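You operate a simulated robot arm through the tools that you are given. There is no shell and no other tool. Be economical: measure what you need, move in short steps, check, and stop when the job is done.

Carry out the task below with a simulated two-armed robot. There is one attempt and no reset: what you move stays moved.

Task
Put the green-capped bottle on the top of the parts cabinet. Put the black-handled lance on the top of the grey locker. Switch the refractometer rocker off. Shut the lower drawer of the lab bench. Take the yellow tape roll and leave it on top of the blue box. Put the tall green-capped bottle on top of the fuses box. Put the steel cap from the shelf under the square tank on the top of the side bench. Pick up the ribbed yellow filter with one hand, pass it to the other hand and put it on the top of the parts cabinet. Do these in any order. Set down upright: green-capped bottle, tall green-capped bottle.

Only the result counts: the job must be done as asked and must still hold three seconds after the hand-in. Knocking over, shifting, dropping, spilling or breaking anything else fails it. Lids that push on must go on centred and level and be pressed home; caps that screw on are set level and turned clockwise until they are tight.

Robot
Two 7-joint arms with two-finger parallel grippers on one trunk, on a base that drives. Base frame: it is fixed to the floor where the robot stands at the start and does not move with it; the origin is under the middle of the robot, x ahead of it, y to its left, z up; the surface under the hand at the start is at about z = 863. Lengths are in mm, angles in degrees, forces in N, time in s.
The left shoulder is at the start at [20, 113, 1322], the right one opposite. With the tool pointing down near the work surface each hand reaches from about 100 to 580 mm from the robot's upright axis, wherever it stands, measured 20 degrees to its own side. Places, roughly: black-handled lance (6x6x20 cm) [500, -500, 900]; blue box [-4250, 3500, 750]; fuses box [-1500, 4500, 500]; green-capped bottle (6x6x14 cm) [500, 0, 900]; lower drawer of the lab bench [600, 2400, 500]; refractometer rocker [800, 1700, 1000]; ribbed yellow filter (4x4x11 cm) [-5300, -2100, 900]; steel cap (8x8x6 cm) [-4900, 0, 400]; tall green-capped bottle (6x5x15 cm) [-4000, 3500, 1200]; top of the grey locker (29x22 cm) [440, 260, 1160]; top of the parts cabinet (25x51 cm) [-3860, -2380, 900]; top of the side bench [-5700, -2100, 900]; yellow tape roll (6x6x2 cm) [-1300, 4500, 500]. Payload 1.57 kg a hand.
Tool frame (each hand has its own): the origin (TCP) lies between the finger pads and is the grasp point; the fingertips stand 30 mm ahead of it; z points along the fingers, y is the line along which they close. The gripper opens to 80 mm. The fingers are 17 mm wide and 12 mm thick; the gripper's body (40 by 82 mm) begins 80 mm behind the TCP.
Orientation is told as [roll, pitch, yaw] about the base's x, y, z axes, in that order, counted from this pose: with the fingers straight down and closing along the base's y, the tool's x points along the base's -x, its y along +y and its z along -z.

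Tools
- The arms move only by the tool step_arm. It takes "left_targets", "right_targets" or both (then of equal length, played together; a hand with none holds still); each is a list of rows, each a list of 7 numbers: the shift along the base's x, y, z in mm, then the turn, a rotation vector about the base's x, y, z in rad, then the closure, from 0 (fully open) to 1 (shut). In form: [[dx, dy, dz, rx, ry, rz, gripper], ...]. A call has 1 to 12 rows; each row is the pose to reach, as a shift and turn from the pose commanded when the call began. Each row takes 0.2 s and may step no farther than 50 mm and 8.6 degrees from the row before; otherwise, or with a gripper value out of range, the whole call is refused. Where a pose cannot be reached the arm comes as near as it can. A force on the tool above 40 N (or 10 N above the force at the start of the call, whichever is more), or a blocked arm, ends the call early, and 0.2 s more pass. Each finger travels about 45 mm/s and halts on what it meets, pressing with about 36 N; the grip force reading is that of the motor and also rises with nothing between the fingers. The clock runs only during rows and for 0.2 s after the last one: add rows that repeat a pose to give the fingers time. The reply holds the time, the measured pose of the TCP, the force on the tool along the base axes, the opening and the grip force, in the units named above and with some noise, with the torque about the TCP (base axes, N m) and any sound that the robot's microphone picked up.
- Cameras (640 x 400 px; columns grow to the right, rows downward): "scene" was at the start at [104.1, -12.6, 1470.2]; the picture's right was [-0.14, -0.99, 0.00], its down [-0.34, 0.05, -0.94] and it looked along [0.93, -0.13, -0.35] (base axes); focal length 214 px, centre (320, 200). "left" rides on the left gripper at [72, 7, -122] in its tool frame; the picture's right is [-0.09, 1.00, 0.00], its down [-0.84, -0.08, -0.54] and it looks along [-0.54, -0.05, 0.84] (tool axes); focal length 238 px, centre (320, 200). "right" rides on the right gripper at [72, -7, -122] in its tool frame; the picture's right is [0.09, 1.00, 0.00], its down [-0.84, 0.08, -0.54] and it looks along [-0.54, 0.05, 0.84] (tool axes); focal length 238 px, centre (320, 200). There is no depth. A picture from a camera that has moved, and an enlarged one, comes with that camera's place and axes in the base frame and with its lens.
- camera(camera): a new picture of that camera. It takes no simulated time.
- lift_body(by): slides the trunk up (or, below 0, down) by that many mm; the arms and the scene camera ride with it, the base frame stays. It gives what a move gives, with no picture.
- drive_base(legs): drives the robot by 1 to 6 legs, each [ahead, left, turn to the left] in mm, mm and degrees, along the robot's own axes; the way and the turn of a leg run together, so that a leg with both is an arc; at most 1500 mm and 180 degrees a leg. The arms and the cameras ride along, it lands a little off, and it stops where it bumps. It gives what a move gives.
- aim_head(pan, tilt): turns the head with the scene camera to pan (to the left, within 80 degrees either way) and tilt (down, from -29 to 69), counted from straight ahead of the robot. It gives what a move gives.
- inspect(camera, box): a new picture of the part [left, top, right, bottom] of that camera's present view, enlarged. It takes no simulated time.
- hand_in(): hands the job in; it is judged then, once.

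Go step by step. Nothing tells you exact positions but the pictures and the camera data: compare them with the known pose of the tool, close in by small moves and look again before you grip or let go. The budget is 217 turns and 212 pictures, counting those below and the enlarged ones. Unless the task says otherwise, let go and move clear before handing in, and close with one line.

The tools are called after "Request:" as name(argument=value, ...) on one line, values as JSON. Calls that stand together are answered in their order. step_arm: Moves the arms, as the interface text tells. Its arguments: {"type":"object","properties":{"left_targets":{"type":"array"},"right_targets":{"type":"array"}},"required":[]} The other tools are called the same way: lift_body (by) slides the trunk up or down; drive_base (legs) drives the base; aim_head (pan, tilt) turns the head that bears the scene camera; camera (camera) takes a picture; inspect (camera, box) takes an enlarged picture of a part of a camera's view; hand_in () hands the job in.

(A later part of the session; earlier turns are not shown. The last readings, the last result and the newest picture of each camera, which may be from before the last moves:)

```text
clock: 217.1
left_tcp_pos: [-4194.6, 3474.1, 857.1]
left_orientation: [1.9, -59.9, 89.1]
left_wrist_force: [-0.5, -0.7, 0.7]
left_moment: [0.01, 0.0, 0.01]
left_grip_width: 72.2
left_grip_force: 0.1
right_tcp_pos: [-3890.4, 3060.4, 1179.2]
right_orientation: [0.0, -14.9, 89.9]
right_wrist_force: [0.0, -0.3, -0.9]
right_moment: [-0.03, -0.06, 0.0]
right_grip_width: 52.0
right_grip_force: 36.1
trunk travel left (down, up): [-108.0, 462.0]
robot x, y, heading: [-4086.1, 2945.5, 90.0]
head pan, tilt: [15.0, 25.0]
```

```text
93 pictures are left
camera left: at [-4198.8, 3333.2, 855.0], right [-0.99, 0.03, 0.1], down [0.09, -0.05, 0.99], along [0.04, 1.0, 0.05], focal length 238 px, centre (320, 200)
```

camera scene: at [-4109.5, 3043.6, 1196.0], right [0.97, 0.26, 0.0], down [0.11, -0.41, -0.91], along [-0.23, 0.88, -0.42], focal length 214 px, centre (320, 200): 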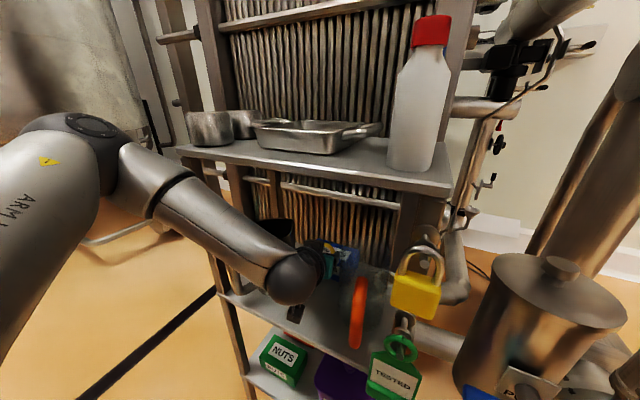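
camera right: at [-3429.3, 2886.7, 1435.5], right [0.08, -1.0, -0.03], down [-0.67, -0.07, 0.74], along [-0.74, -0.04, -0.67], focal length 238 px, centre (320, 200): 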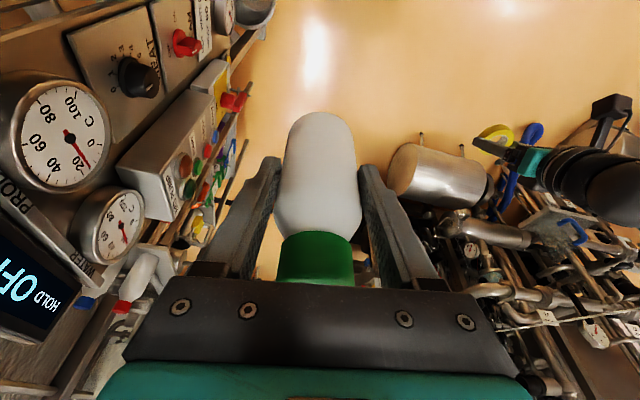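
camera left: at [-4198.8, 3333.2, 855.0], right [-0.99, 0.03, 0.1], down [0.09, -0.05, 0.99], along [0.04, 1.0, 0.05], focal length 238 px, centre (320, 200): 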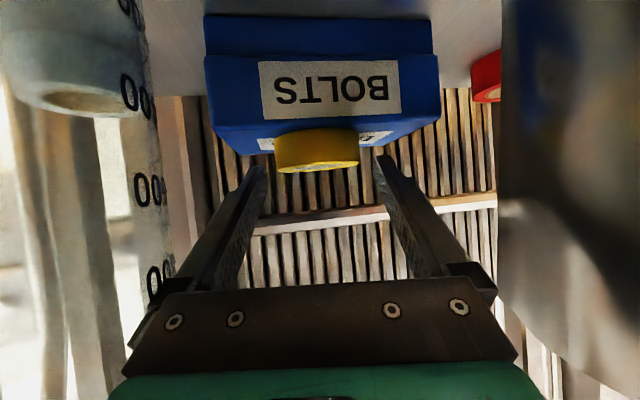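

Tape lies flat on the blue box. I raise, close the fingers, and withdraw along the channel.

Request:
step_arm(left_targets=[[0, 0, 20, 0, 0, 0, 0.1], [-4, -5, 42, 0, 0, 0, 0.1], [-8, -15, 45, 0, 0, 0, 0.6], [-12, -30, 45, 0, 0, 0, 1], [-12, -70, 40, 0, 0, 0, 1], [-12, -115, 30, 0, 0, 0, 1], [-12, -160, 20, 0, 0, 0, 1], [-12, -200, 20, 0, 0, 0, 1]])

Request:
camera(camera="left")

Request:
camera(camera="scene")

```text
clock: 218.9
left_tcp_pos: [-4182.0, 3332.0, 850.6]
left_orientation: [1.8, -60.0, 89.1]
left_wrist_force: [0.7, 0.2, 0.5]
left_moment: [-0.02, 0.0, -0.02]
left_grip_width: 0.0
left_grip_force: 21.5
left hand out of reach, approached as far as the arm can: row 7, 8
right_tcp_pos: [-3888.8, 3060.9, 1180.4]
right_orientation: [0.1, -14.9, 89.8]
right_wrist_force: [-0.1, 0.5, -0.3]
right_moment: [-0.01, 0.03, 0.0]
right_grip_width: 51.7
right_grip_force: 35.8
trunk travel left (down, up): [-108.0, 462.0]
robot x, y, heading: [-4082.6, 2945.8, 89.6]
head pan, tilt: [15.0, 25.0]
```

```text
92 pictures are left
camera left: at [-4185.6, 3190.2, 849.6], right [-0.99, 0.03, 0.1], down [0.09, -0.05, 0.99], along [0.04, 1.0, 0.05], focal length 238 px, centre (320, 200)
```

left: 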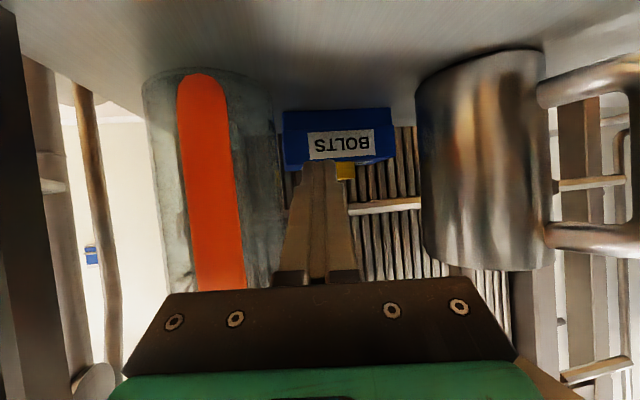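

```text
91 pictures are left
camera scene: at [-4109.2, 3043.4, 1196.1], right [0.97, 0.26, 0.0], down [0.11, -0.41, -0.91], along [-0.23, 0.88, -0.42], focal length 214 px, centre (320, 200)
```

scene: 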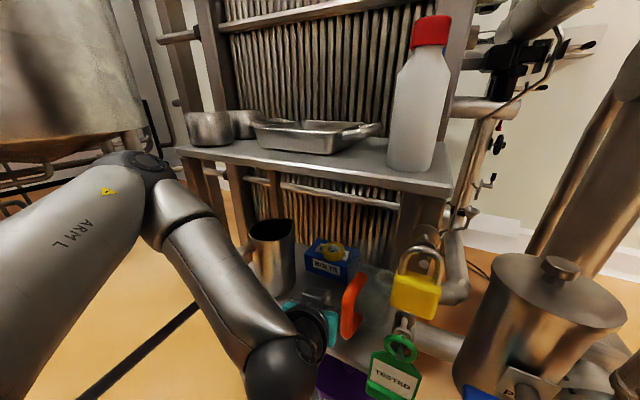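

Tape rests on the box. The beaker's handle looks different from before, so I compare with the same zoom box.

Request:
inspect(camera="scene", box=[260, 180, 420, 320])

Request:
inspect(camera="left", box=[100, 20, 340, 220])

```text
2.86 times, centred on (340, 250) of scene
camera zoom: at [-4109.2, 3043.4, 1196.1], right [0.97, 0.26, 0.0], down [0.11, -0.41, -0.91], along [-0.23, 0.88, -0.42], focal length 613 px, centre (263, 57)
```

zoom: 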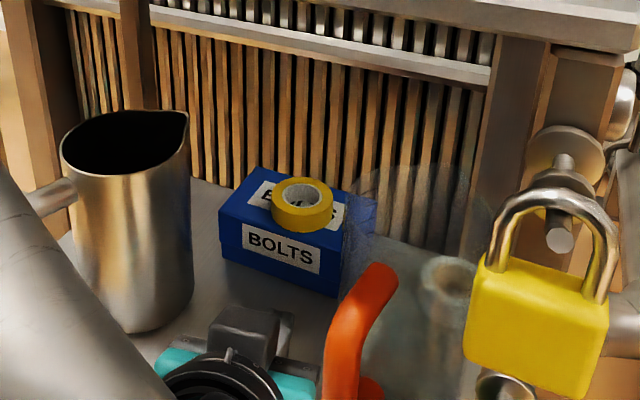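

```text
2.00 times, centred on (220, 120) of left
camera zoom: at [-4185.6, 3190.2, 849.6], right [-0.99, 0.03, 0.1], down [0.09, -0.05, 0.99], along [0.04, 1.0, 0.05], focal length 477 px, centre (520, 360)
```

zoom: 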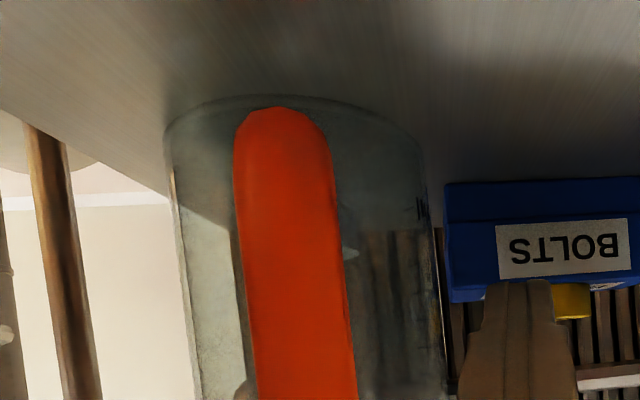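

The beaker seems to have been nudged ~20 mm. I back out and repeat the earlier view to measure its shift precisely.

Request:
drive_base(legs=[[-170, 0, 0]])

Request:
inspect(camera="scene", box=[250, 130, 450, 290])

```text
clock: 220.3
left_tcp_pos: [-4182.8, 3162.6, 850.8]
left_orientation: [1.8, -59.8, 89.2]
left_wrist_force: [-0.4, -0.1, -0.4]
left_moment: [0.04, 0.02, 0.0]
left_grip_width: 0.0
left_grip_force: 21.0
right_tcp_pos: [-3889.6, 2889.1, 1178.3]
right_orientation: [0.2, -14.9, 89.9]
right_wrist_force: [-0.2, -0.5, -0.8]
right_moment: [-0.03, -0.01, 0.0]
right_grip_width: 52.3
right_grip_force: 35.8
trunk travel left (down, up): [-108.0, 462.0]
robot x, y, heading: [-4090.2, 2773.8, 90.0]
head pan, tilt: [15.0, 25.0]
```

```text
2.50 times, centred on (350, 210) of scene
camera zoom: at [-4109.6, 2873.5, 1196.1], right [0.97, 0.26, 0.0], down [0.11, -0.41, -0.91], along [-0.23, 0.88, -0.42], focal length 536 px, centre (245, 175)
```

zoom: 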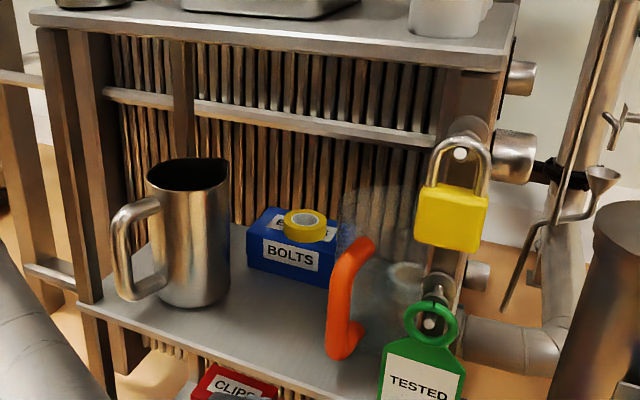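

The beaker was nudged only slightly (~20 mm) and stands; I leave it. Now I untilt the left hand, raise the trunk and turn slightly right for the rear green-capped bottle on the top shelf.

Request:
step_arm(left_targets=[[0, -10, 10, -0.14, 0, 0, 0.6], [0, -20, 20, -0.28, 0, 0, 0.2], [0, -30, 30, -0.42, 0, 0, 0], [0, -40, 40, -0.56, 0, 0, 0], [0, -50, 50, -0.7, 0, 0, 0], [0, -50, 60, -0.76, 0, 0, 0]])

Request:
lift_body(by=370)

Request:
drive_base(legs=[[0, 0, -15]])

Request:
aim_head(pan=10, tilt=35)

Request:
camera(camera="scene")

Request:
camera(camera="left")

```text
clock: 221.7
left_tcp_pos: [-4182.7, 3112.2, 911.1]
left_orientation: [1.3, -16.3, 89.5]
left_wrist_force: [-0.5, 0.0, 0.1]
left_moment: [0.01, 0.01, -0.01]
left_grip_width: 79.8
left_grip_force: 0.1
left hand out of reach, approached as far as the arm can: row 1, 2
right_tcp_pos: [-3889.2, 2891.5, 1179.3]
right_orientation: [0.1, -14.9, 89.8]
right_wrist_force: [0.2, 0.1, 0.1]
right_moment: [-0.02, -0.01, -0.01]
right_grip_width: 52.0
right_grip_force: 35.6
trunk travel left (down, up): [-108.0, 462.0]
robot x, y, heading: [-4089.3, 2775.9, 89.8]
head pan, tilt: [15.0, 25.0]
```

```text
clock: 225.3
left_tcp_pos: [-4181.6, 3111.7, 1281.2]
left_orientation: [1.2, -16.4, 89.5]
left_wrist_force: [-0.5, -0.3, -1.2]
left_moment: [-0.01, 0.03, -0.03]
left_grip_width: 80.0
left_grip_force: 0.0
right_tcp_pos: [-3889.9, 2891.0, 1548.3]
right_orientation: [0.1, -14.9, 89.8]
right_wrist_force: [0.7, 0.0, -0.2]
right_moment: [-0.02, -0.01, 0.02]
right_grip_width: 52.4
right_grip_force: 35.8
trunk travel left (down, up): [-478.0, 92.0]
robot x, y, heading: [-4089.5, 2777.8, 90.0]
head pan, tilt: [15.0, 25.0]
```

```text
clock: 226.6
left_tcp_pos: [-4090.8, 3126.1, 1280.6]
left_orientation: [1.2, -16.4, 74.5]
left_wrist_force: [0.0, -1.3, -0.6]
left_moment: [0.01, 0.02, -0.02]
left_grip_width: 80.1
left_grip_force: 0.0
right_tcp_pos: [-3865.2, 2834.0, 1549.4]
right_orientation: [0.1, -14.8, 74.7]
right_wrist_force: [-0.1, 0.8, -0.3]
right_moment: [0.01, 0.04, -0.02]
right_grip_width: 51.9
right_grip_force: 35.9
trunk travel left (down, up): [-478.0, 92.0]
robot x, y, heading: [-4087.0, 2775.0, 74.7]
head pan, tilt: [15.0, 25.0]
```

```text
clock: 227.3
left_tcp_pos: [-4090.9, 3124.5, 1281.0]
left_orientation: [1.2, -16.4, 74.6]
left_wrist_force: [0.7, -0.4, 0.5]
left_moment: [0.0, 0.01, 0.0]
left_grip_width: 80.2
left_grip_force: 0.1
right_tcp_pos: [-3866.7, 2836.1, 1548.8]
right_orientation: [0.1, -14.9, 74.7]
right_wrist_force: [-0.4, 1.0, -0.9]
right_moment: [-0.01, -0.01, 0.01]
right_grip_width: 52.2
right_grip_force: 35.5
trunk travel left (down, up): [-478.0, 92.0]
robot x, y, heading: [-4089.7, 2774.5, 74.9]
head pan, tilt: [10.0, 35.0]
```

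```text
87 pictures are left
camera scene: at [-4075.4, 2872.3, 1550.4], right [1.0, -0.09, 0.0], down [-0.05, -0.57, -0.82], along [0.07, 0.82, -0.57], focal length 214 px, centre (320, 200)
```

scene: 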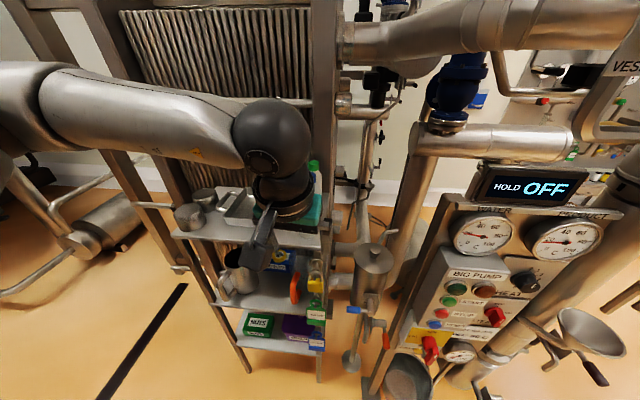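

```text
86 pictures are left
camera left: at [-4121.9, 3027.2, 1378.2], right [-0.94, 0.35, 0.05], down [0.26, 0.6, 0.76], along [0.23, 0.72, -0.65], focal length 238 px, centre (320, 200)
```

left: 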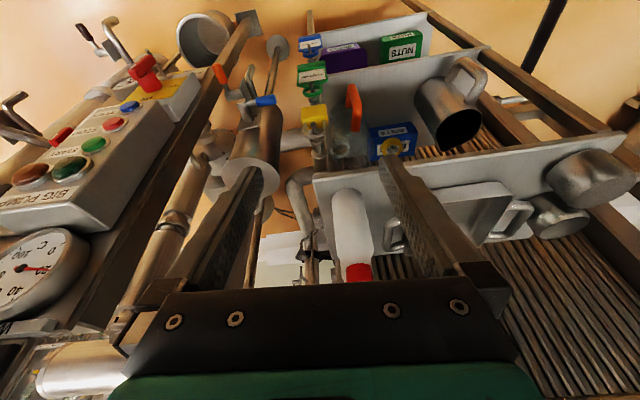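

I raise further and drive in so the left hand passes above the bottles.

Request:
lift_body(by=75)

Request:
drive_base(legs=[[235, 55, 0]])

Request:
camera(camera="left")

Request:
camera(camera="scene")

```text
clock: 228.4
left_tcp_pos: [-4091.3, 3124.8, 1355.7]
left_orientation: [1.2, -16.4, 74.5]
left_wrist_force: [0.1, -0.8, 0.1]
left_moment: [-0.03, -0.01, -0.01]
left_grip_width: 80.1
left_grip_force: 0.0
right_tcp_pos: [-3866.5, 2835.4, 1623.4]
right_orientation: [0.1, -14.9, 74.7]
right_wrist_force: [-0.1, -0.5, 0.4]
right_moment: [-0.01, 0.01, 0.01]
right_grip_width: 52.0
right_grip_force: 36.1
trunk travel left (down, up): [-553.0, 17.0]
robot x, y, heading: [-4092.8, 2771.7, 74.6]
head pan, tilt: [10.0, 35.0]
```

```text
clock: 230.2
left_tcp_pos: [-4082.4, 3367.1, 1355.7]
left_orientation: [1.3, -16.4, 74.3]
left_wrist_force: [0.3, 0.5, -0.7]
left_moment: [-0.02, 0.0, -0.03]
left_grip_width: 80.0
left_grip_force: 0.1
right_tcp_pos: [-3858.7, 3075.5, 1623.9]
right_orientation: [0.1, -14.9, 74.6]
right_wrist_force: [-0.2, -1.0, -0.7]
right_moment: [-0.04, -0.02, -0.03]
right_grip_width: 52.0
right_grip_force: 35.6
trunk travel left (down, up): [-553.0, 17.0]
robot x, y, heading: [-4075.5, 3015.7, 75.1]
head pan, tilt: [10.0, 35.0]
```

```text
85 pictures are left
camera left: at [-4112.9, 3268.8, 1453.2], right [-0.94, 0.35, 0.05], down [0.26, 0.6, 0.75], along [0.23, 0.72, -0.65], focal length 238 px, centre (320, 200)
```

left: 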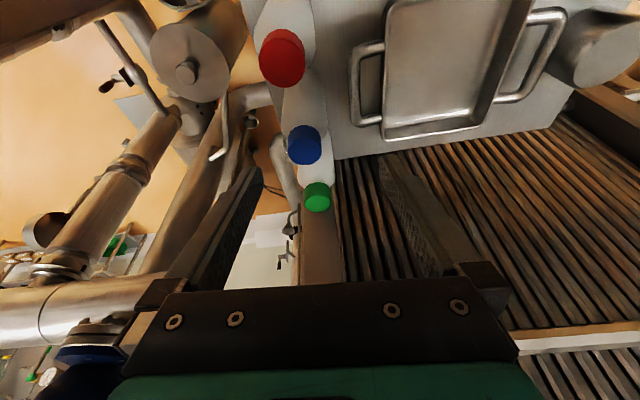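

```text
84 pictures are left
camera scene: at [-4066.6, 3113.9, 1625.3], right [1.0, -0.09, 0.0], down [-0.05, -0.57, -0.82], along [0.07, 0.82, -0.57], focal length 214 px, centre (320, 200)
```

scene: 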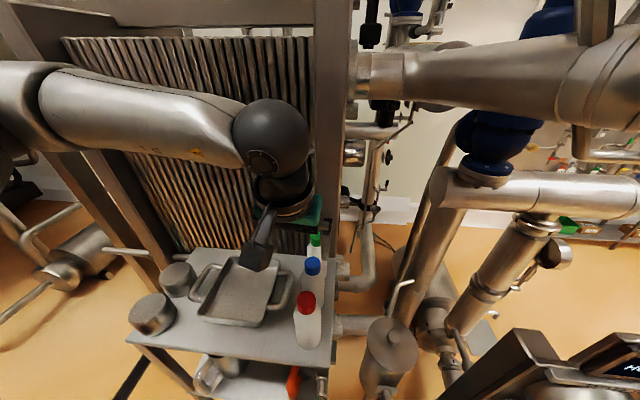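

Green cap is at (-4048,3461), top z≈1272; blue and red bottles stand nearer. I move above it and then descend partway.

Request:
step_arm(left_targets=[[16, 45, 0, 0, 0, 0, 0], [33, 89, 0, 0, 0, 0, 0], [33, 89, -40, 0, 0, 0, 0], [33, 89, -40, 0, 0, 0, 0]])

Request:
camera(camera="left")

Request:
camera(camera="scene")

```text
clock: 231.2
left_tcp_pos: [-4048.2, 3455.0, 1314.9]
left_orientation: [1.2, -16.4, 74.5]
left_wrist_force: [0.6, -0.4, -0.2]
left_moment: [0.01, 0.03, 0.03]
left_grip_width: 79.9
left_grip_force: 0.0
right_tcp_pos: [-3857.1, 3076.6, 1623.9]
right_orientation: [0.1, -14.9, 74.7]
right_wrist_force: [0.3, 0.2, -0.5]
right_moment: [-0.03, 0.01, 0.01]
right_grip_width: 52.4
right_grip_force: 36.3
trunk travel left (down, up): [-553.0, 17.0]
robot x, y, heading: [-4081.4, 3016.1, 74.7]
head pan, tilt: [10.0, 35.0]
```

```text
83 pictures are left
camera left: at [-4079.7, 3357.7, 1412.9], right [-0.94, 0.35, 0.05], down [0.26, 0.6, 0.75], along [0.23, 0.72, -0.65], focal length 238 px, centre (320, 200)
```

left: 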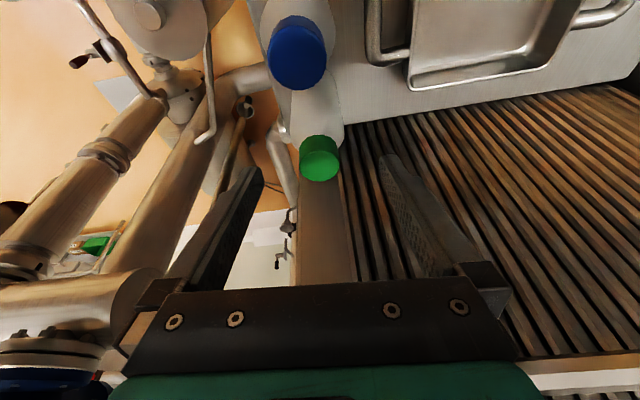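

```text
82 pictures are left
camera scene: at [-4066.2, 3113.9, 1625.3], right [1.0, -0.09, 0.0], down [-0.05, -0.57, -0.82], along [0.07, 0.82, -0.57], focal length 214 px, centre (320, 200)
```

scene: 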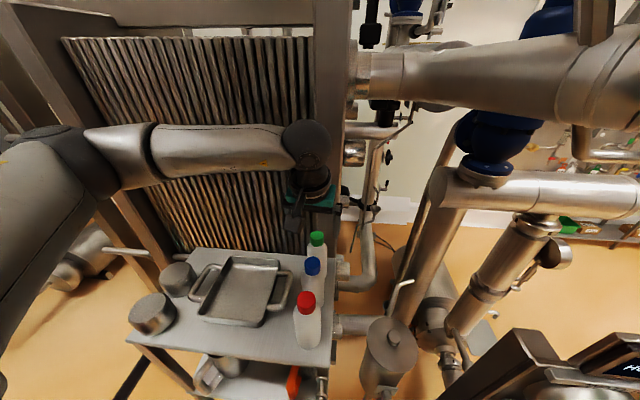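

Refined: green bottle at (-4044,3476). I shift forward 15 and descend to grip height.

Request:
step_arm(left_targets=[[2, 16, 0, 0, 0, 0, 0], [2, 16, -35, 0, 0, 0, 0], [2, 16, -65, 0, 0, 0, 0], [2, 16, -92, 0, 0, 0, 0], [2, 16, -92, 0, 0, 0, 0]])

Request:
camera(camera="left")

Request:
inspect(camera="scene", box=[230, 170, 390, 350])

```text
clock: 232.4
left_tcp_pos: [-4047.5, 3471.3, 1225.0]
left_orientation: [1.2, -16.5, 74.5]
left_wrist_force: [-0.3, -0.1, -1.0]
left_moment: [-0.02, 0.0, 0.02]
left_grip_width: 80.1
left_grip_force: 0.0
right_tcp_pos: [-3858.0, 3075.8, 1624.7]
right_orientation: [0.1, -14.9, 74.6]
right_wrist_force: [0.6, -0.3, 0.1]
right_moment: [-0.04, -0.02, 0.03]
right_grip_width: 52.1
right_grip_force: 36.1
trunk travel left (down, up): [-553.0, 17.0]
robot x, y, heading: [-4078.6, 3015.5, 74.9]
head pan, tilt: [10.0, 35.0]
```

```text
81 pictures are left
camera left: at [-4078.0, 3373.1, 1321.2], right [-0.94, 0.35, 0.05], down [0.26, 0.6, 0.76], along [0.23, 0.72, -0.65], focal length 238 px, centre (320, 200)
```

left: 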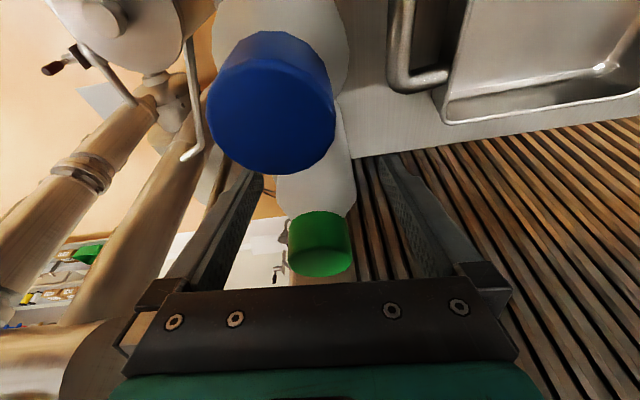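

```text
2.22 times, centred on (310, 260) of scene
camera zoom: at [-4066.7, 3113.6, 1625.3], right [1.0, -0.09, 0.0], down [-0.05, -0.57, -0.82], along [0.07, 0.82, -0.57], focal length 477 px, centre (342, 67)
```

zoom: 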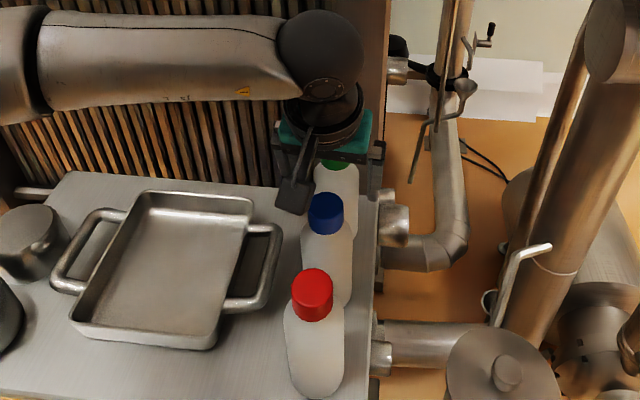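

Centred. I grip and lift the bottle straight up.

Request:
step_arm(left_targets=[[2, 0, 0, 0, 0, 0, 0.3], [2, 0, 0, 0, 0, 0, 0.6], [2, 0, 0, 0, 0, 0, 1], [2, 0, 0, 0, 0, 0, 1], [2, 0, 0, 0, 0, 0, 1], [2, 0, 20, 0, 0, 0, 1], [2, 0, 50, 0, 0, 0, 1], [2, -5, 95, 0, 0, 0, 1], [2, -10, 140, 0, 0, 0, 1], [0, -15, 180, 0, 0, 0, 1]])

Request:
camera(camera="scene")

Request:
camera(camera="left")

```text
clock: 234.6
left_tcp_pos: [-4048.4, 3457.0, 1404.7]
left_orientation: [1.2, -16.4, 74.3]
left_wrist_force: [0.2, 0.2, -1.7]
left_moment: [0.03, -0.01, -0.03]
left_grip_width: 49.2
left_grip_force: 35.7
right_tcp_pos: [-3858.2, 3075.0, 1624.6]
right_orientation: [0.1, -14.9, 74.6]
right_wrist_force: [-0.1, -0.6, 0.9]
right_moment: [-0.01, -0.02, -0.05]
right_grip_width: 51.9
right_grip_force: 36.2
trunk travel left (down, up): [-553.0, 17.0]
robot x, y, heading: [-4078.6, 3014.7, 74.8]
head pan, tilt: [10.0, 35.0]
```

```text
79 pictures are left
camera scene: at [-4066.7, 3113.5, 1625.3], right [1.0, -0.09, 0.0], down [-0.05, -0.57, -0.82], along [0.07, 0.82, -0.57], focal length 214 px, centre (320, 200)
```

scene: 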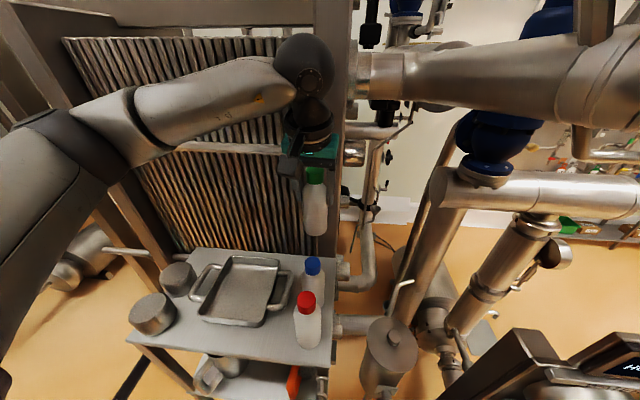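

```text
78 pictures are left
camera left: at [-4078.8, 3358.9, 1501.0], right [-0.94, 0.35, 0.05], down [0.26, 0.6, 0.75], along [0.23, 0.72, -0.65], focal length 238 px, centre (320, 200)
```

left: 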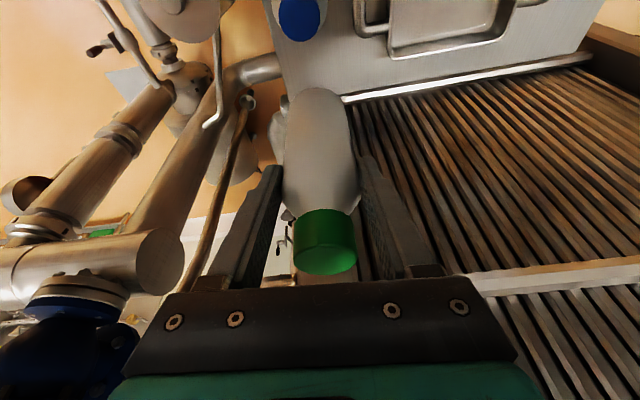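

Both bottles held. I back out, lower the trunk, pull the left hand in, and slide back out of the aisle.

Request:
drive_base(legs=[[-410, -110, 0], [0, 0, 15]])

Request:
step_arm(left_targets=[[-10, -40, 10, 0, 0, 0, 1], [-20, -80, 20, 0, 0, 0, 1], [-30, -110, 30, 0, 0, 0, 1], [-35, -130, 30, 0, 0, 0, 1]])

Request:
lift_body(by=-260)

Request:
drive_base(legs=[[0, -450, 0], [0, -500, 0]])

Request:
camera(camera="scene")

```text
clock: 238.1
left_tcp_pos: [-4162.1, 3026.1, 1402.5]
left_orientation: [1.2, -16.5, 89.0]
left_wrist_force: [0.8, 0.8, -2.0]
left_moment: [0.0, 0.0, 0.03]
left_grip_width: 49.3
left_grip_force: 36.0
right_tcp_pos: [-3881.9, 2705.6, 1624.7]
right_orientation: [0.1, -15.0, 89.3]
right_wrist_force: [-0.3, 0.3, -1.1]
right_moment: [0.0, -0.01, -0.01]
right_grip_width: 52.0
right_grip_force: 36.3
trunk travel left (down, up): [-553.0, 17.0]
robot x, y, heading: [-4078.9, 2589.1, 89.4]
head pan, tilt: [10.0, 35.0]
```

```text
clock: 239.1
left_tcp_pos: [-4196.6, 2894.5, 1434.7]
left_orientation: [1.4, -16.4, 89.0]
left_wrist_force: [0.5, 0.8, -1.9]
left_moment: [-0.04, 0.0, 0.01]
left_grip_width: 48.9
left_grip_force: 36.3
right_tcp_pos: [-3882.2, 2704.9, 1624.2]
right_orientation: [0.1, -14.9, 89.4]
right_wrist_force: [0.1, 0.4, -0.3]
right_moment: [-0.01, -0.01, 0.01]
right_grip_width: 52.2
right_grip_force: 35.9
trunk travel left (down, up): [-553.0, 17.0]
robot x, y, heading: [-4079.0, 2589.1, 89.3]
head pan, tilt: [10.0, 35.0]
```

```text
clock: 241.8
left_tcp_pos: [-4196.7, 2895.0, 1173.8]
left_orientation: [1.2, -16.4, 89.0]
left_wrist_force: [-0.4, 0.7, -1.3]
left_moment: [-0.01, 0.01, 0.01]
left_grip_width: 49.2
left_grip_force: 36.0
right_tcp_pos: [-3881.8, 2706.5, 1365.0]
right_orientation: [0.1, -14.8, 89.3]
right_wrist_force: [0.0, 0.7, -1.7]
right_moment: [-0.01, 0.0, 0.0]
right_grip_width: 52.1
right_grip_force: 36.0
trunk travel left (down, up): [-293.0, 277.0]
robot x, y, heading: [-4083.1, 2590.2, 89.2]
head pan, tilt: [10.0, 35.0]
```

```text
clock: 247.1
left_tcp_pos: [-3247.0, 2886.0, 1172.8]
left_orientation: [1.1, -16.4, 89.2]
left_wrist_force: [-0.1, 0.1, -3.1]
left_moment: [-0.01, 0.01, -0.01]
left_grip_width: 48.7
left_grip_force: 36.4
right_tcp_pos: [-2930.2, 2697.4, 1363.4]
right_orientation: [0.1, -14.8, 89.4]
right_wrist_force: [-0.1, -0.8, -0.7]
right_moment: [0.02, 0.01, -0.03]
right_grip_width: 52.0
right_grip_force: 35.9
trunk travel left (down, up): [-293.0, 277.0]
robot x, y, heading: [-3131.2, 2584.1, 89.7]
head pan, tilt: [10.0, 35.0]
```

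```text
77 pictures are left
camera scene: at [-3142.6, 2679.1, 1365.3], right [0.99, 0.17, 0.0], down [0.1, -0.57, -0.82], along [-0.14, 0.81, -0.57], focal length 214 px, centre (320, 200)
```

scene: 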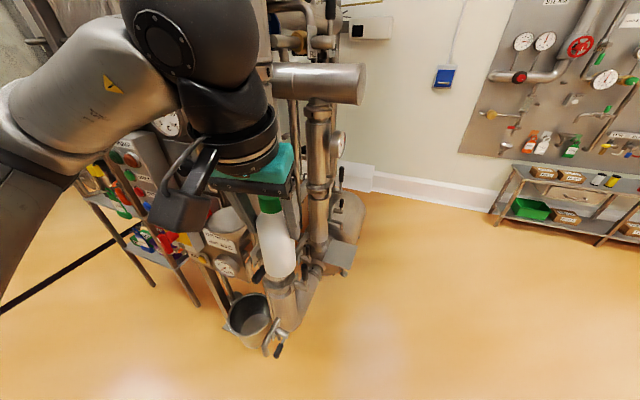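

Clear of the skid. I drive to the table in front of the FUSES box (≈(-1617,4510)).

Request:
drive_base(legs=[[0, -700, 0], [1050, -930, 0], [100, 0, 0]])

Request:
aim_head(pan=5, tilt=40)

Request:
camera(camera="scene")

```text
clock: 258.3
left_tcp_pos: [-1607.2, 4019.0, 1173.2]
left_orientation: [1.2, -16.5, 89.5]
left_wrist_force: [0.8, -0.8, -1.8]
left_moment: [-0.03, 0.0, -0.04]
left_grip_width: 48.7
left_grip_force: 36.0
right_tcp_pos: [-1290.5, 3830.3, 1364.5]
right_orientation: [0.0, -14.8, 89.8]
right_wrist_force: [-0.1, 0.6, -0.9]
right_moment: [-0.04, 0.02, 0.02]
right_grip_width: 52.0
right_grip_force: 35.8
trunk travel left (down, up): [-293.0, 277.0]
robot x, y, heading: [-1487.0, 3712.6, 89.8]
head pan, tilt: [10.0, 35.0]
```

```text
clock: 258.9
left_tcp_pos: [-1605.4, 4018.0, 1174.1]
left_orientation: [1.1, -16.5, 89.5]
left_wrist_force: [0.4, 0.1, -1.7]
left_moment: [0.0, 0.03, 0.04]
left_grip_width: 48.8
left_grip_force: 36.0
right_tcp_pos: [-1290.1, 3828.6, 1364.1]
right_orientation: [0.0, -15.0, 89.8]
right_wrist_force: [0.0, 0.2, -1.0]
right_moment: [-0.01, -0.02, -0.03]
right_grip_width: 52.1
right_grip_force: 36.3
trunk travel left (down, up): [-293.0, 277.0]
robot x, y, heading: [-1487.5, 3715.2, 89.8]
head pan, tilt: [5.0, 40.0]
```

```text
76 pictures are left
camera scene: at [-1493.5, 3808.6, 1357.8], right [1.0, 0.09, 0.0], down [0.05, -0.64, -0.77], along [-0.07, 0.76, -0.64], focal length 214 px, centre (320, 200)
```

scene: 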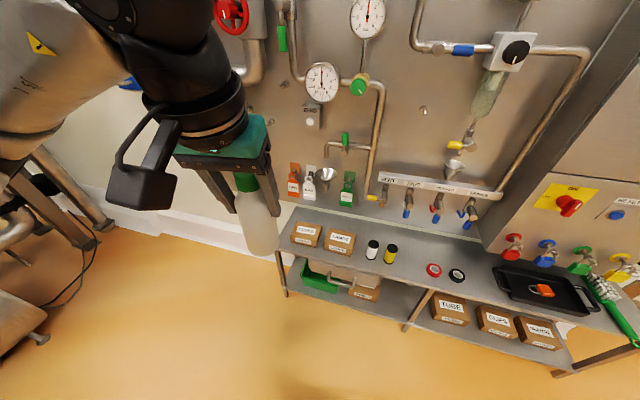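

I lower the trunk and drive up to the table, then look.

Request:
lift_body(by=-285)

Request:
drive_base(legs=[[335, 0, 0]])

Request:
camera(camera="left")

Request:
camera(camera="scene")

```text
clock: 261.8
left_tcp_pos: [-1605.9, 4017.2, 889.7]
left_orientation: [1.2, -16.4, 89.5]
left_wrist_force: [0.6, -0.8, -2.6]
left_moment: [-0.01, 0.02, 0.02]
left_grip_width: 49.1
left_grip_force: 36.3
right_tcp_pos: [-1290.3, 3829.6, 1079.4]
right_orientation: [-0.1, -15.0, 89.8]
right_wrist_force: [0.4, 0.0, -0.5]
right_moment: [-0.01, 0.03, -0.01]
right_grip_width: 52.3
right_grip_force: 36.5
trunk travel left (down, up): [-8.0, 562.0]
robot x, y, heading: [-1487.8, 3713.5, 89.9]
head pan, tilt: [5.0, 40.0]
```

```text
clock: 264.0
left_tcp_pos: [-1604.6, 4351.3, 889.4]
left_orientation: [1.3, -16.4, 89.5]
left_wrist_force: [0.4, 0.1, -1.6]
left_moment: [-0.03, 0.01, -0.01]
left_grip_width: 49.0
left_grip_force: 35.9
right_tcp_pos: [-1290.1, 4162.0, 1078.9]
right_orientation: [-0.1, -15.0, 89.6]
right_wrist_force: [0.6, 0.5, 0.6]
right_moment: [0.0, -0.02, 0.02]
right_grip_width: 52.2
right_grip_force: 36.3
trunk travel left (down, up): [-8.0, 562.0]
robot x, y, heading: [-1486.7, 4046.4, 89.8]
head pan, tilt: [5.0, 40.0]
```

```text
75 pictures are left
camera left: at [-1608.5, 4247.7, 986.0], right [-0.99, 0.09, 0.05], down [0.1, 0.65, 0.75], along [0.04, 0.76, -0.65], focal length 238 px, centre (320, 200)
```

left: 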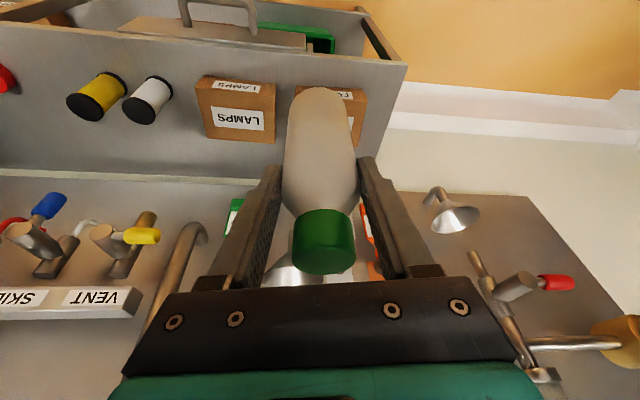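

```text
74 pictures are left
camera scene: at [-1492.3, 4141.9, 1072.7], right [1.0, 0.08, 0.0], down [0.05, -0.64, -0.77], along [-0.06, 0.76, -0.64], focal length 214 px, centre (320, 200)
```

scene: 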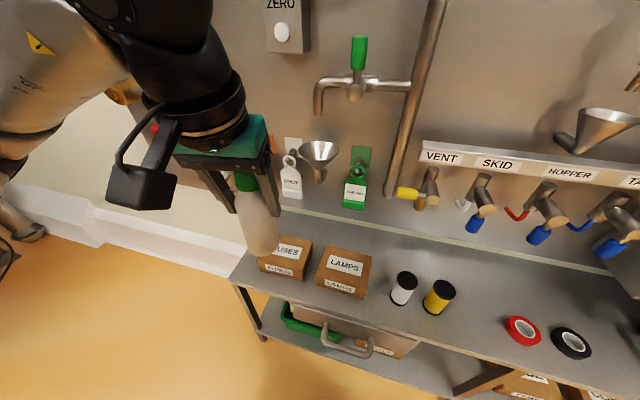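

FUSES box top spans about x −1685…−1555, y 4467…4545, z≈577. I move the bottle over its centre and lower to just above.

Request:
step_arm(left_targets=[[-5, 40, -10, 0, 0, 0, 1], [-9, 80, -25, 0, 0, 0, 1], [-13, 120, -45, 0, 0, 0, 1], [-13, 150, -80, 0, 0, 0, 1], [-13, 151, -125, 0, 0, 0, 1], [-13, 151, -165, 0, 0, 0, 1], [-13, 151, -165, 0, 0, 0, 1]])

Request:
camera(camera="left")

Request:
inspect(camera="scene", box=[200, 150, 400, 310])

```text
clock: 265.6
left_tcp_pos: [-1618.0, 4501.3, 723.5]
left_orientation: [1.2, -16.3, 89.4]
left_wrist_force: [-0.1, 0.4, -1.1]
left_moment: [-0.02, -0.01, 0.02]
left_grip_width: 49.0
left_grip_force: 36.2
right_tcp_pos: [-1288.7, 4162.5, 1079.0]
right_orientation: [0.1, -15.0, 89.7]
right_wrist_force: [-0.3, 0.2, -1.0]
right_moment: [-0.02, -0.01, -0.03]
right_grip_width: 51.7
right_grip_force: 36.3
trunk travel left (down, up): [-8.0, 562.0]
robot x, y, heading: [-1486.8, 4043.7, 90.0]
head pan, tilt: [5.0, 40.0]
```

```text
73 pictures are left
camera left: at [-1622.1, 4398.0, 819.5], right [-0.99, 0.09, 0.05], down [0.1, 0.65, 0.75], along [0.04, 0.76, -0.65], focal length 238 px, centre (320, 200)
```

left: 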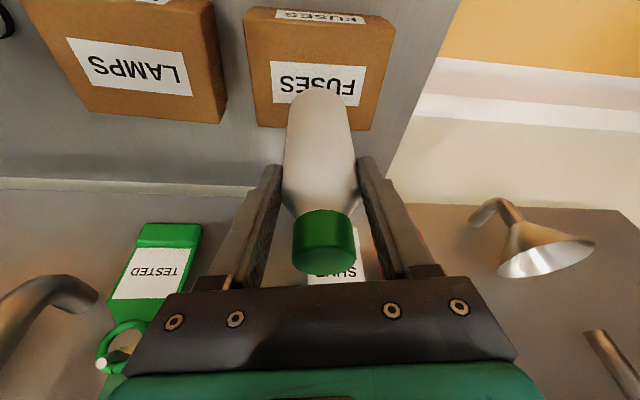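

```text
2.50 times, centred on (300, 230) of scene
camera zoom: at [-1492.3, 4141.9, 1072.8], right [1.0, 0.08, 0.0], down [0.05, -0.64, -0.77], along [-0.06, 0.76, -0.64], focal length 536 px, centre (370, 125)
```

zoom: 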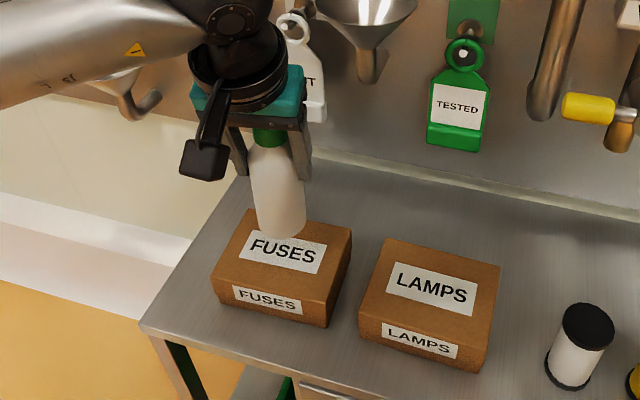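

Bottle centred over the box. I lower gently toward contact.

Request:
step_arm(left_targets=[[0, 0, -15, 0, 0, 0, 1], [0, 0, -28, 0, 0, 0, 1], [0, 0, -35, 0, 0, 0, 1]])

Request:
inspect(camera="scene", box=[240, 180, 340, 280])

```text
clock: 266.4
left_tcp_pos: [-1616.9, 4501.1, 687.7]
left_orientation: [1.2, -16.4, 89.5]
left_wrist_force: [-0.2, 0.0, -2.1]
left_moment: [-0.02, 0.02, 0.01]
left_grip_width: 48.7
left_grip_force: 36.5
right_tcp_pos: [-1288.4, 4161.2, 1078.3]
right_orientation: [0.0, -15.0, 89.7]
right_wrist_force: [0.0, -0.2, -1.4]
right_moment: [0.01, 0.01, 0.0]
right_grip_width: 52.6
right_grip_force: 35.6
trunk travel left (down, up): [-8.0, 562.0]
robot x, y, heading: [-1490.1, 4048.3, 89.7]
head pan, tilt: [5.0, 40.0]
```

```text
4.00 times, centred on (290, 230) of scene
camera zoom: at [-1492.3, 4141.9, 1072.7], right [1.0, 0.08, 0.0], down [0.05, -0.64, -0.77], along [-0.06, 0.76, -0.64], focal length 858 px, centre (440, 80)
```

zoom: 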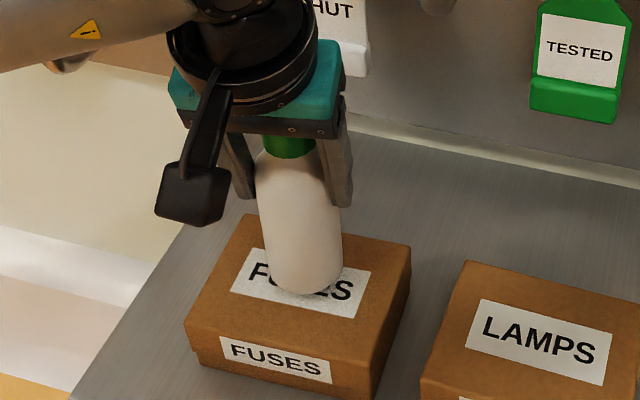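

Close. A few more millimetres.

Request:
step_arm(left_targets=[[0, 0, -4, 0, 0, 0, 1], [0, 0, -7, 0, 0, 0, 1]])

Request:
step_arm(left_targets=[[0, 0, -3, 0, 0, 0, 1]])

```text
clock: 267.0
left_tcp_pos: [-1617.0, 4501.1, 681.5]
left_orientation: [1.2, -16.4, 89.4]
left_wrist_force: [0.3, -1.3, -1.6]
left_moment: [-0.03, -0.04, 0.03]
left_grip_width: 49.2
left_grip_force: 36.0
right_tcp_pos: [-1289.2, 4162.0, 1078.7]
right_orientation: [0.0, -15.0, 89.7]
right_wrist_force: [-0.4, -0.1, -0.7]
right_moment: [-0.02, 0.0, 0.03]
right_grip_width: 51.9
right_grip_force: 35.9
trunk travel left (down, up): [-8.0, 562.0]
robot x, y, heading: [-1482.8, 4046.5, 89.8]
head pan, tilt: [5.0, 40.0]
```

```text
clock: 267.4
left_tcp_pos: [-1617.2, 4502.8, 680.6]
left_orientation: [1.3, -16.5, 89.4]
left_wrist_force: [-1.6, -2.0, 5.1]
left_moment: [-0.23, -0.08, 0.0]
left_grip_width: 49.2
left_grip_force: 35.4
right_tcp_pos: [-1289.6, 4160.4, 1079.1]
right_orientation: [0.0, -15.0, 89.7]
right_wrist_force: [0.0, 0.7, -0.4]
right_moment: [-0.04, -0.01, 0.06]
right_grip_width: 52.2
right_grip_force: 35.8
trunk travel left (down, up): [-8.0, 562.0]
robot x, y, heading: [-1484.1, 4046.8, 89.9]
head pan, tilt: [5.0, 40.0]
```

Contact (5 N). I open and raise the hand straight up.

Request:
step_arm(left_targets=[[0, 0, 0, 0, 0, 0, 0.8], [0, 0, 0, 0, 0, 0, 0.4], [0, 0, 0, 0, 0, 0, 0], [0, 0, 0, 0, 0, 0, 0], [0, 0, 40, 0, 0, 0, 0], [0, 0, 85, 0, 0, 0, 0], [0, -15, 130, 0, 0, 0, 0], [0, -55, 160, 0, 0, 0, 0]])

Request:
inspect(camera="scene", box=[200, 150, 400, 310])

```text
clock: 269.2
left_tcp_pos: [-1616.7, 4446.3, 838.7]
left_orientation: [1.3, -16.4, 89.3]
left_wrist_force: [0.3, -0.7, -0.5]
left_moment: [0.0, 0.01, 0.0]
left_grip_width: 79.6
left_grip_force: 0.1
right_tcp_pos: [-1287.9, 4162.9, 1079.2]
right_orientation: [0.0, -15.0, 89.7]
right_wrist_force: [-0.3, -0.6, -0.8]
right_moment: [-0.02, -0.01, 0.0]
right_grip_width: 52.3
right_grip_force: 36.1
trunk travel left (down, up): [-8.0, 562.0]
robot x, y, heading: [-1488.1, 4043.2, 90.0]
head pan, tilt: [5.0, 40.0]
```

```text
2.50 times, centred on (300, 230) of scene
camera zoom: at [-1492.2, 4141.7, 1072.8], right [1.0, 0.08, 0.0], down [0.05, -0.64, -0.77], along [-0.06, 0.76, -0.64], focal length 536 px, centre (370, 125)
```

zoom: 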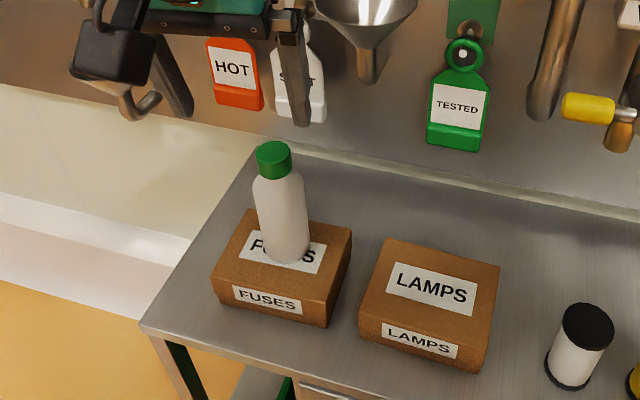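

The tall bottle stands upright on FUSES. I back away, turn around and look toward the south part of the room.

Request:
drive_base(legs=[[-700, 0, 0], [-700, 700, 0], [0, 0, 170]])

Request:
lift_body(by=300)

Request:
aim_head(pan=0, tilt=12)

Request:
camera(camera="scene")

```text
clock: 284.8
left_tcp_pos: [-2126.5, 2229.3, 839.9]
left_orientation: [1.2, -16.4, -99.5]
left_wrist_force: [0.6, 0.1, 0.3]
left_moment: [-0.03, 0.0, -0.02]
left_grip_width: 80.1
left_grip_force: 0.2
right_tcp_pos: [-2405.7, 2561.0, 1079.4]
right_orientation: [0.0, -15.0, -99.2]
right_wrist_force: [0.1, -0.9, -1.2]
right_moment: [0.02, -0.01, 0.02]
right_grip_width: 52.0
right_grip_force: 36.3
trunk travel left (down, up): [-8.0, 562.0]
robot x, y, heading: [-2193.4, 2640.1, -99.2]
head pan, tilt: [5.0, 40.0]
```

```text
clock: 287.8
left_tcp_pos: [-2125.3, 2228.8, 1138.2]
left_orientation: [1.2, -16.4, -99.5]
left_wrist_force: [-0.1, -0.1, 0.4]
left_moment: [0.02, 0.01, -0.01]
left_grip_width: 80.2
left_grip_force: 0.0
right_tcp_pos: [-2405.0, 2560.2, 1378.0]
right_orientation: [0.0, -14.9, -99.2]
right_wrist_force: [0.0, -0.3, 0.1]
right_moment: [0.0, -0.01, 0.01]
right_grip_width: 51.8
right_grip_force: 36.1
trunk travel left (down, up): [-308.0, 262.0]
robot x, y, heading: [-2189.7, 2642.7, -99.1]
head pan, tilt: [5.0, 40.0]
```

```text
clock: 288.7
left_tcp_pos: [-2124.4, 2228.8, 1138.5]
left_orientation: [1.1, -16.4, -99.5]
left_wrist_force: [-0.3, -0.1, -0.3]
left_moment: [0.01, -0.01, 0.02]
left_grip_width: 80.2
left_grip_force: 0.1
right_tcp_pos: [-2404.9, 2560.9, 1378.8]
right_orientation: [0.0, -15.0, -99.2]
right_wrist_force: [1.7, 0.2, -0.9]
right_moment: [-0.02, 0.0, -0.03]
right_grip_width: 51.7
right_grip_force: 35.4
trunk travel left (down, up): [-308.0, 262.0]
robot x, y, heading: [-2193.1, 2644.9, -98.9]
head pan, tilt: [0.0, 12.0]
```

```text
69 pictures are left
camera scene: at [-2206.3, 2542.9, 1417.1], right [-0.99, 0.16, 0.0], down [0.03, 0.21, -0.98], along [-0.15, -0.97, -0.21], focal length 214 px, centre (320, 200)
```

scene: 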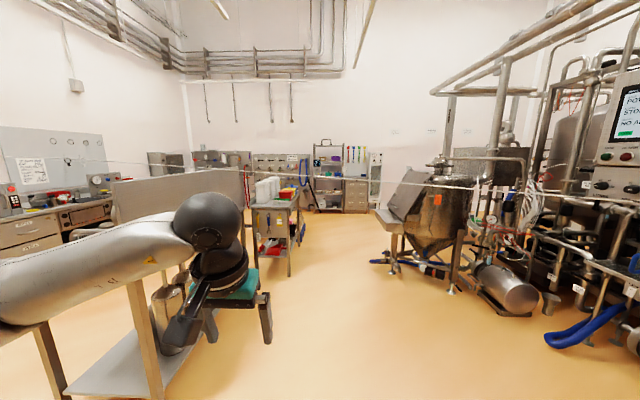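

Open floor ahead: trolley at about (-2200,300), hopper foot at (-3450,270), and the cabinet at the far wall near pixel (355,185). I drive between them to the south.

Request:
drive_base(legs=[[913, -189, 0], [913, -189, 0], [1000, 140, 0], [800, 110, 0]])

Request:
camera(camera="scene")

Request:
aim_head(pan=-50, tilt=12)

Request:
camera(camera="scene")

```text
clock: 306.8
left_tcp_pos: [-2861.8, -1324.6, 1138.2]
left_orientation: [1.2, -16.4, -100.0]
left_wrist_force: [0.9, 0.1, -0.2]
left_moment: [0.01, 0.0, -0.02]
left_grip_width: 79.8
left_grip_force: 0.2
right_tcp_pos: [-3140.3, -989.8, 1379.5]
right_orientation: [-0.1, -15.0, -99.6]
right_wrist_force: [0.0, 0.0, -1.3]
right_moment: [0.04, -0.01, -0.01]
right_grip_width: 52.1
right_grip_force: 35.9
trunk travel left (down, up): [-308.0, 262.0]
robot x, y, heading: [-2927.5, -909.9, -99.7]
head pan, tilt: [0.0, 12.0]
```

```text
68 pictures are left
camera scene: at [-2941.0, -1010.6, 1417.2], right [-0.99, 0.17, 0.0], down [0.03, 0.21, -0.98], along [-0.16, -0.96, -0.21], focal length 214 px, centre (320, 200)
```

scene: 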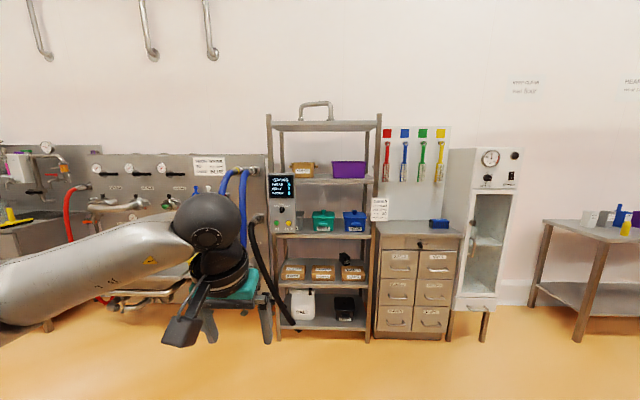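

```text
clock: 308.0
left_tcp_pos: [-2861.7, -1324.3, 1138.1]
left_orientation: [1.2, -16.4, -100.1]
left_wrist_force: [1.0, -0.3, -0.7]
left_moment: [0.03, 0.01, -0.01]
left_grip_width: 80.0
left_grip_force: 0.0
right_tcp_pos: [-3140.5, -990.5, 1379.7]
right_orientation: [0.0, -14.9, -99.7]
right_wrist_force: [0.0, -0.6, -0.6]
right_moment: [0.02, 0.01, 0.01]
right_grip_width: 52.1
right_grip_force: 36.2
trunk travel left (down, up): [-308.0, 262.0]
robot x, y, heading: [-2925.3, -907.3, -99.5]
head pan, tilt: [-50.0, 12.0]
```

```text
67 pictures are left
camera scene: at [-3005.8, -965.6, 1417.2], right [-0.51, 0.86, 0.0], down [0.18, 0.11, -0.98], along [-0.84, -0.5, -0.21], focal length 214 px, centre (320, 200)
```

scene: 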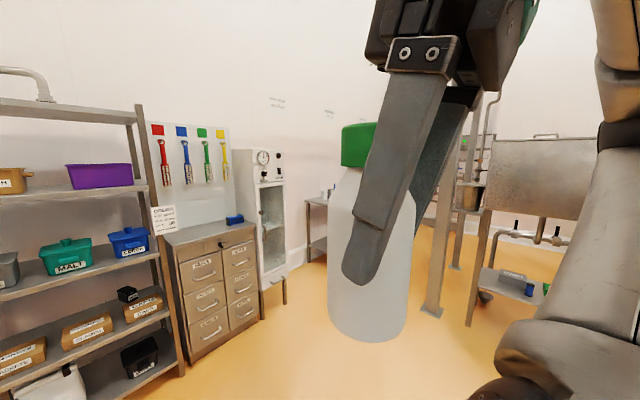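

The parts cabinet (drawers, blue item on its right rear top) is ahead-right. I drive to a standoff in front of it.

Request:
drive_base(legs=[[823, -355, 0], [0, 0, -6]])

Request:
aim_head(pan=-10, tilt=30)

Request:
camera(camera="scene")

Request:
camera(camera="right")

```text
clock: 313.2
left_tcp_pos: [-3391.1, -2075.7, 1138.3]
left_orientation: [1.2, -16.5, -105.9]
left_wrist_force: [-1.1, 0.5, -0.9]
left_moment: [-0.02, -0.01, 0.02]
left_grip_width: 80.1
left_grip_force: 0.1
right_tcp_pos: [-3632.8, -1714.3, 1379.7]
right_orientation: [-0.1, -15.1, -105.5]
right_wrist_force: [-0.2, 0.7, -1.5]
right_moment: [0.01, -0.01, 0.04]
right_grip_width: 52.0
right_grip_force: 35.8
trunk travel left (down, up): [-308.0, 262.0]
robot x, y, heading: [-3413.8, -1656.0, -105.4]
head pan, tilt: [-50.0, 12.0]
```

```text
clock: 314.3
left_tcp_pos: [-3390.5, -2076.8, 1138.5]
left_orientation: [1.3, -16.3, -105.9]
left_wrist_force: [0.1, 0.4, 0.3]
left_moment: [-0.05, 0.02, -0.01]
left_grip_width: 79.9
left_grip_force: 0.0
right_tcp_pos: [-3633.3, -1715.5, 1380.4]
right_orientation: [0.0, -15.0, -105.5]
right_wrist_force: [0.4, 0.1, 0.3]
right_moment: [-0.03, 0.02, 0.0]
right_grip_width: 52.0
right_grip_force: 36.2
trunk travel left (down, up): [-308.0, 262.0]
robot x, y, heading: [-3411.7, -1656.7, -105.8]
head pan, tilt: [-10.0, 30.0]
```

```text
66 pictures are left
camera scene: at [-3450.8, -1746.6, 1388.1], right [-0.9, 0.43, 0.0], down [0.22, 0.45, -0.87], along [-0.37, -0.78, -0.5], focal length 214 px, centre (320, 200)
```

scene: 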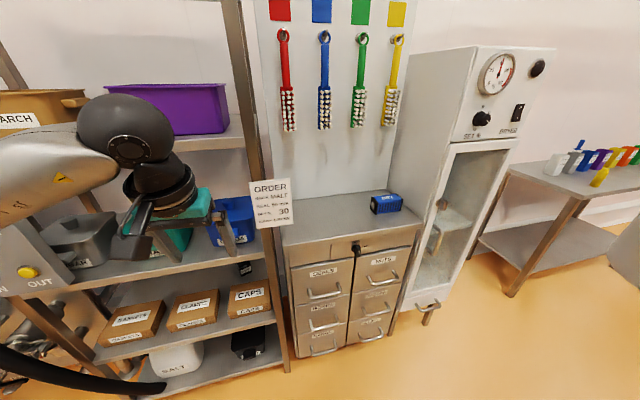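

```text
65 pictures are left
camera right: at [-3612.3, -1614.7, 1478.7], right [0.98, -0.18, -0.02], down [-0.11, -0.66, 0.74], along [-0.15, -0.72, -0.67], focal length 238 px, centre (320, 200)
```

right: 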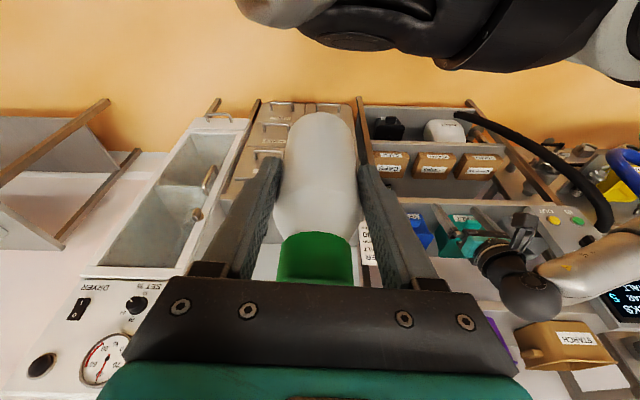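

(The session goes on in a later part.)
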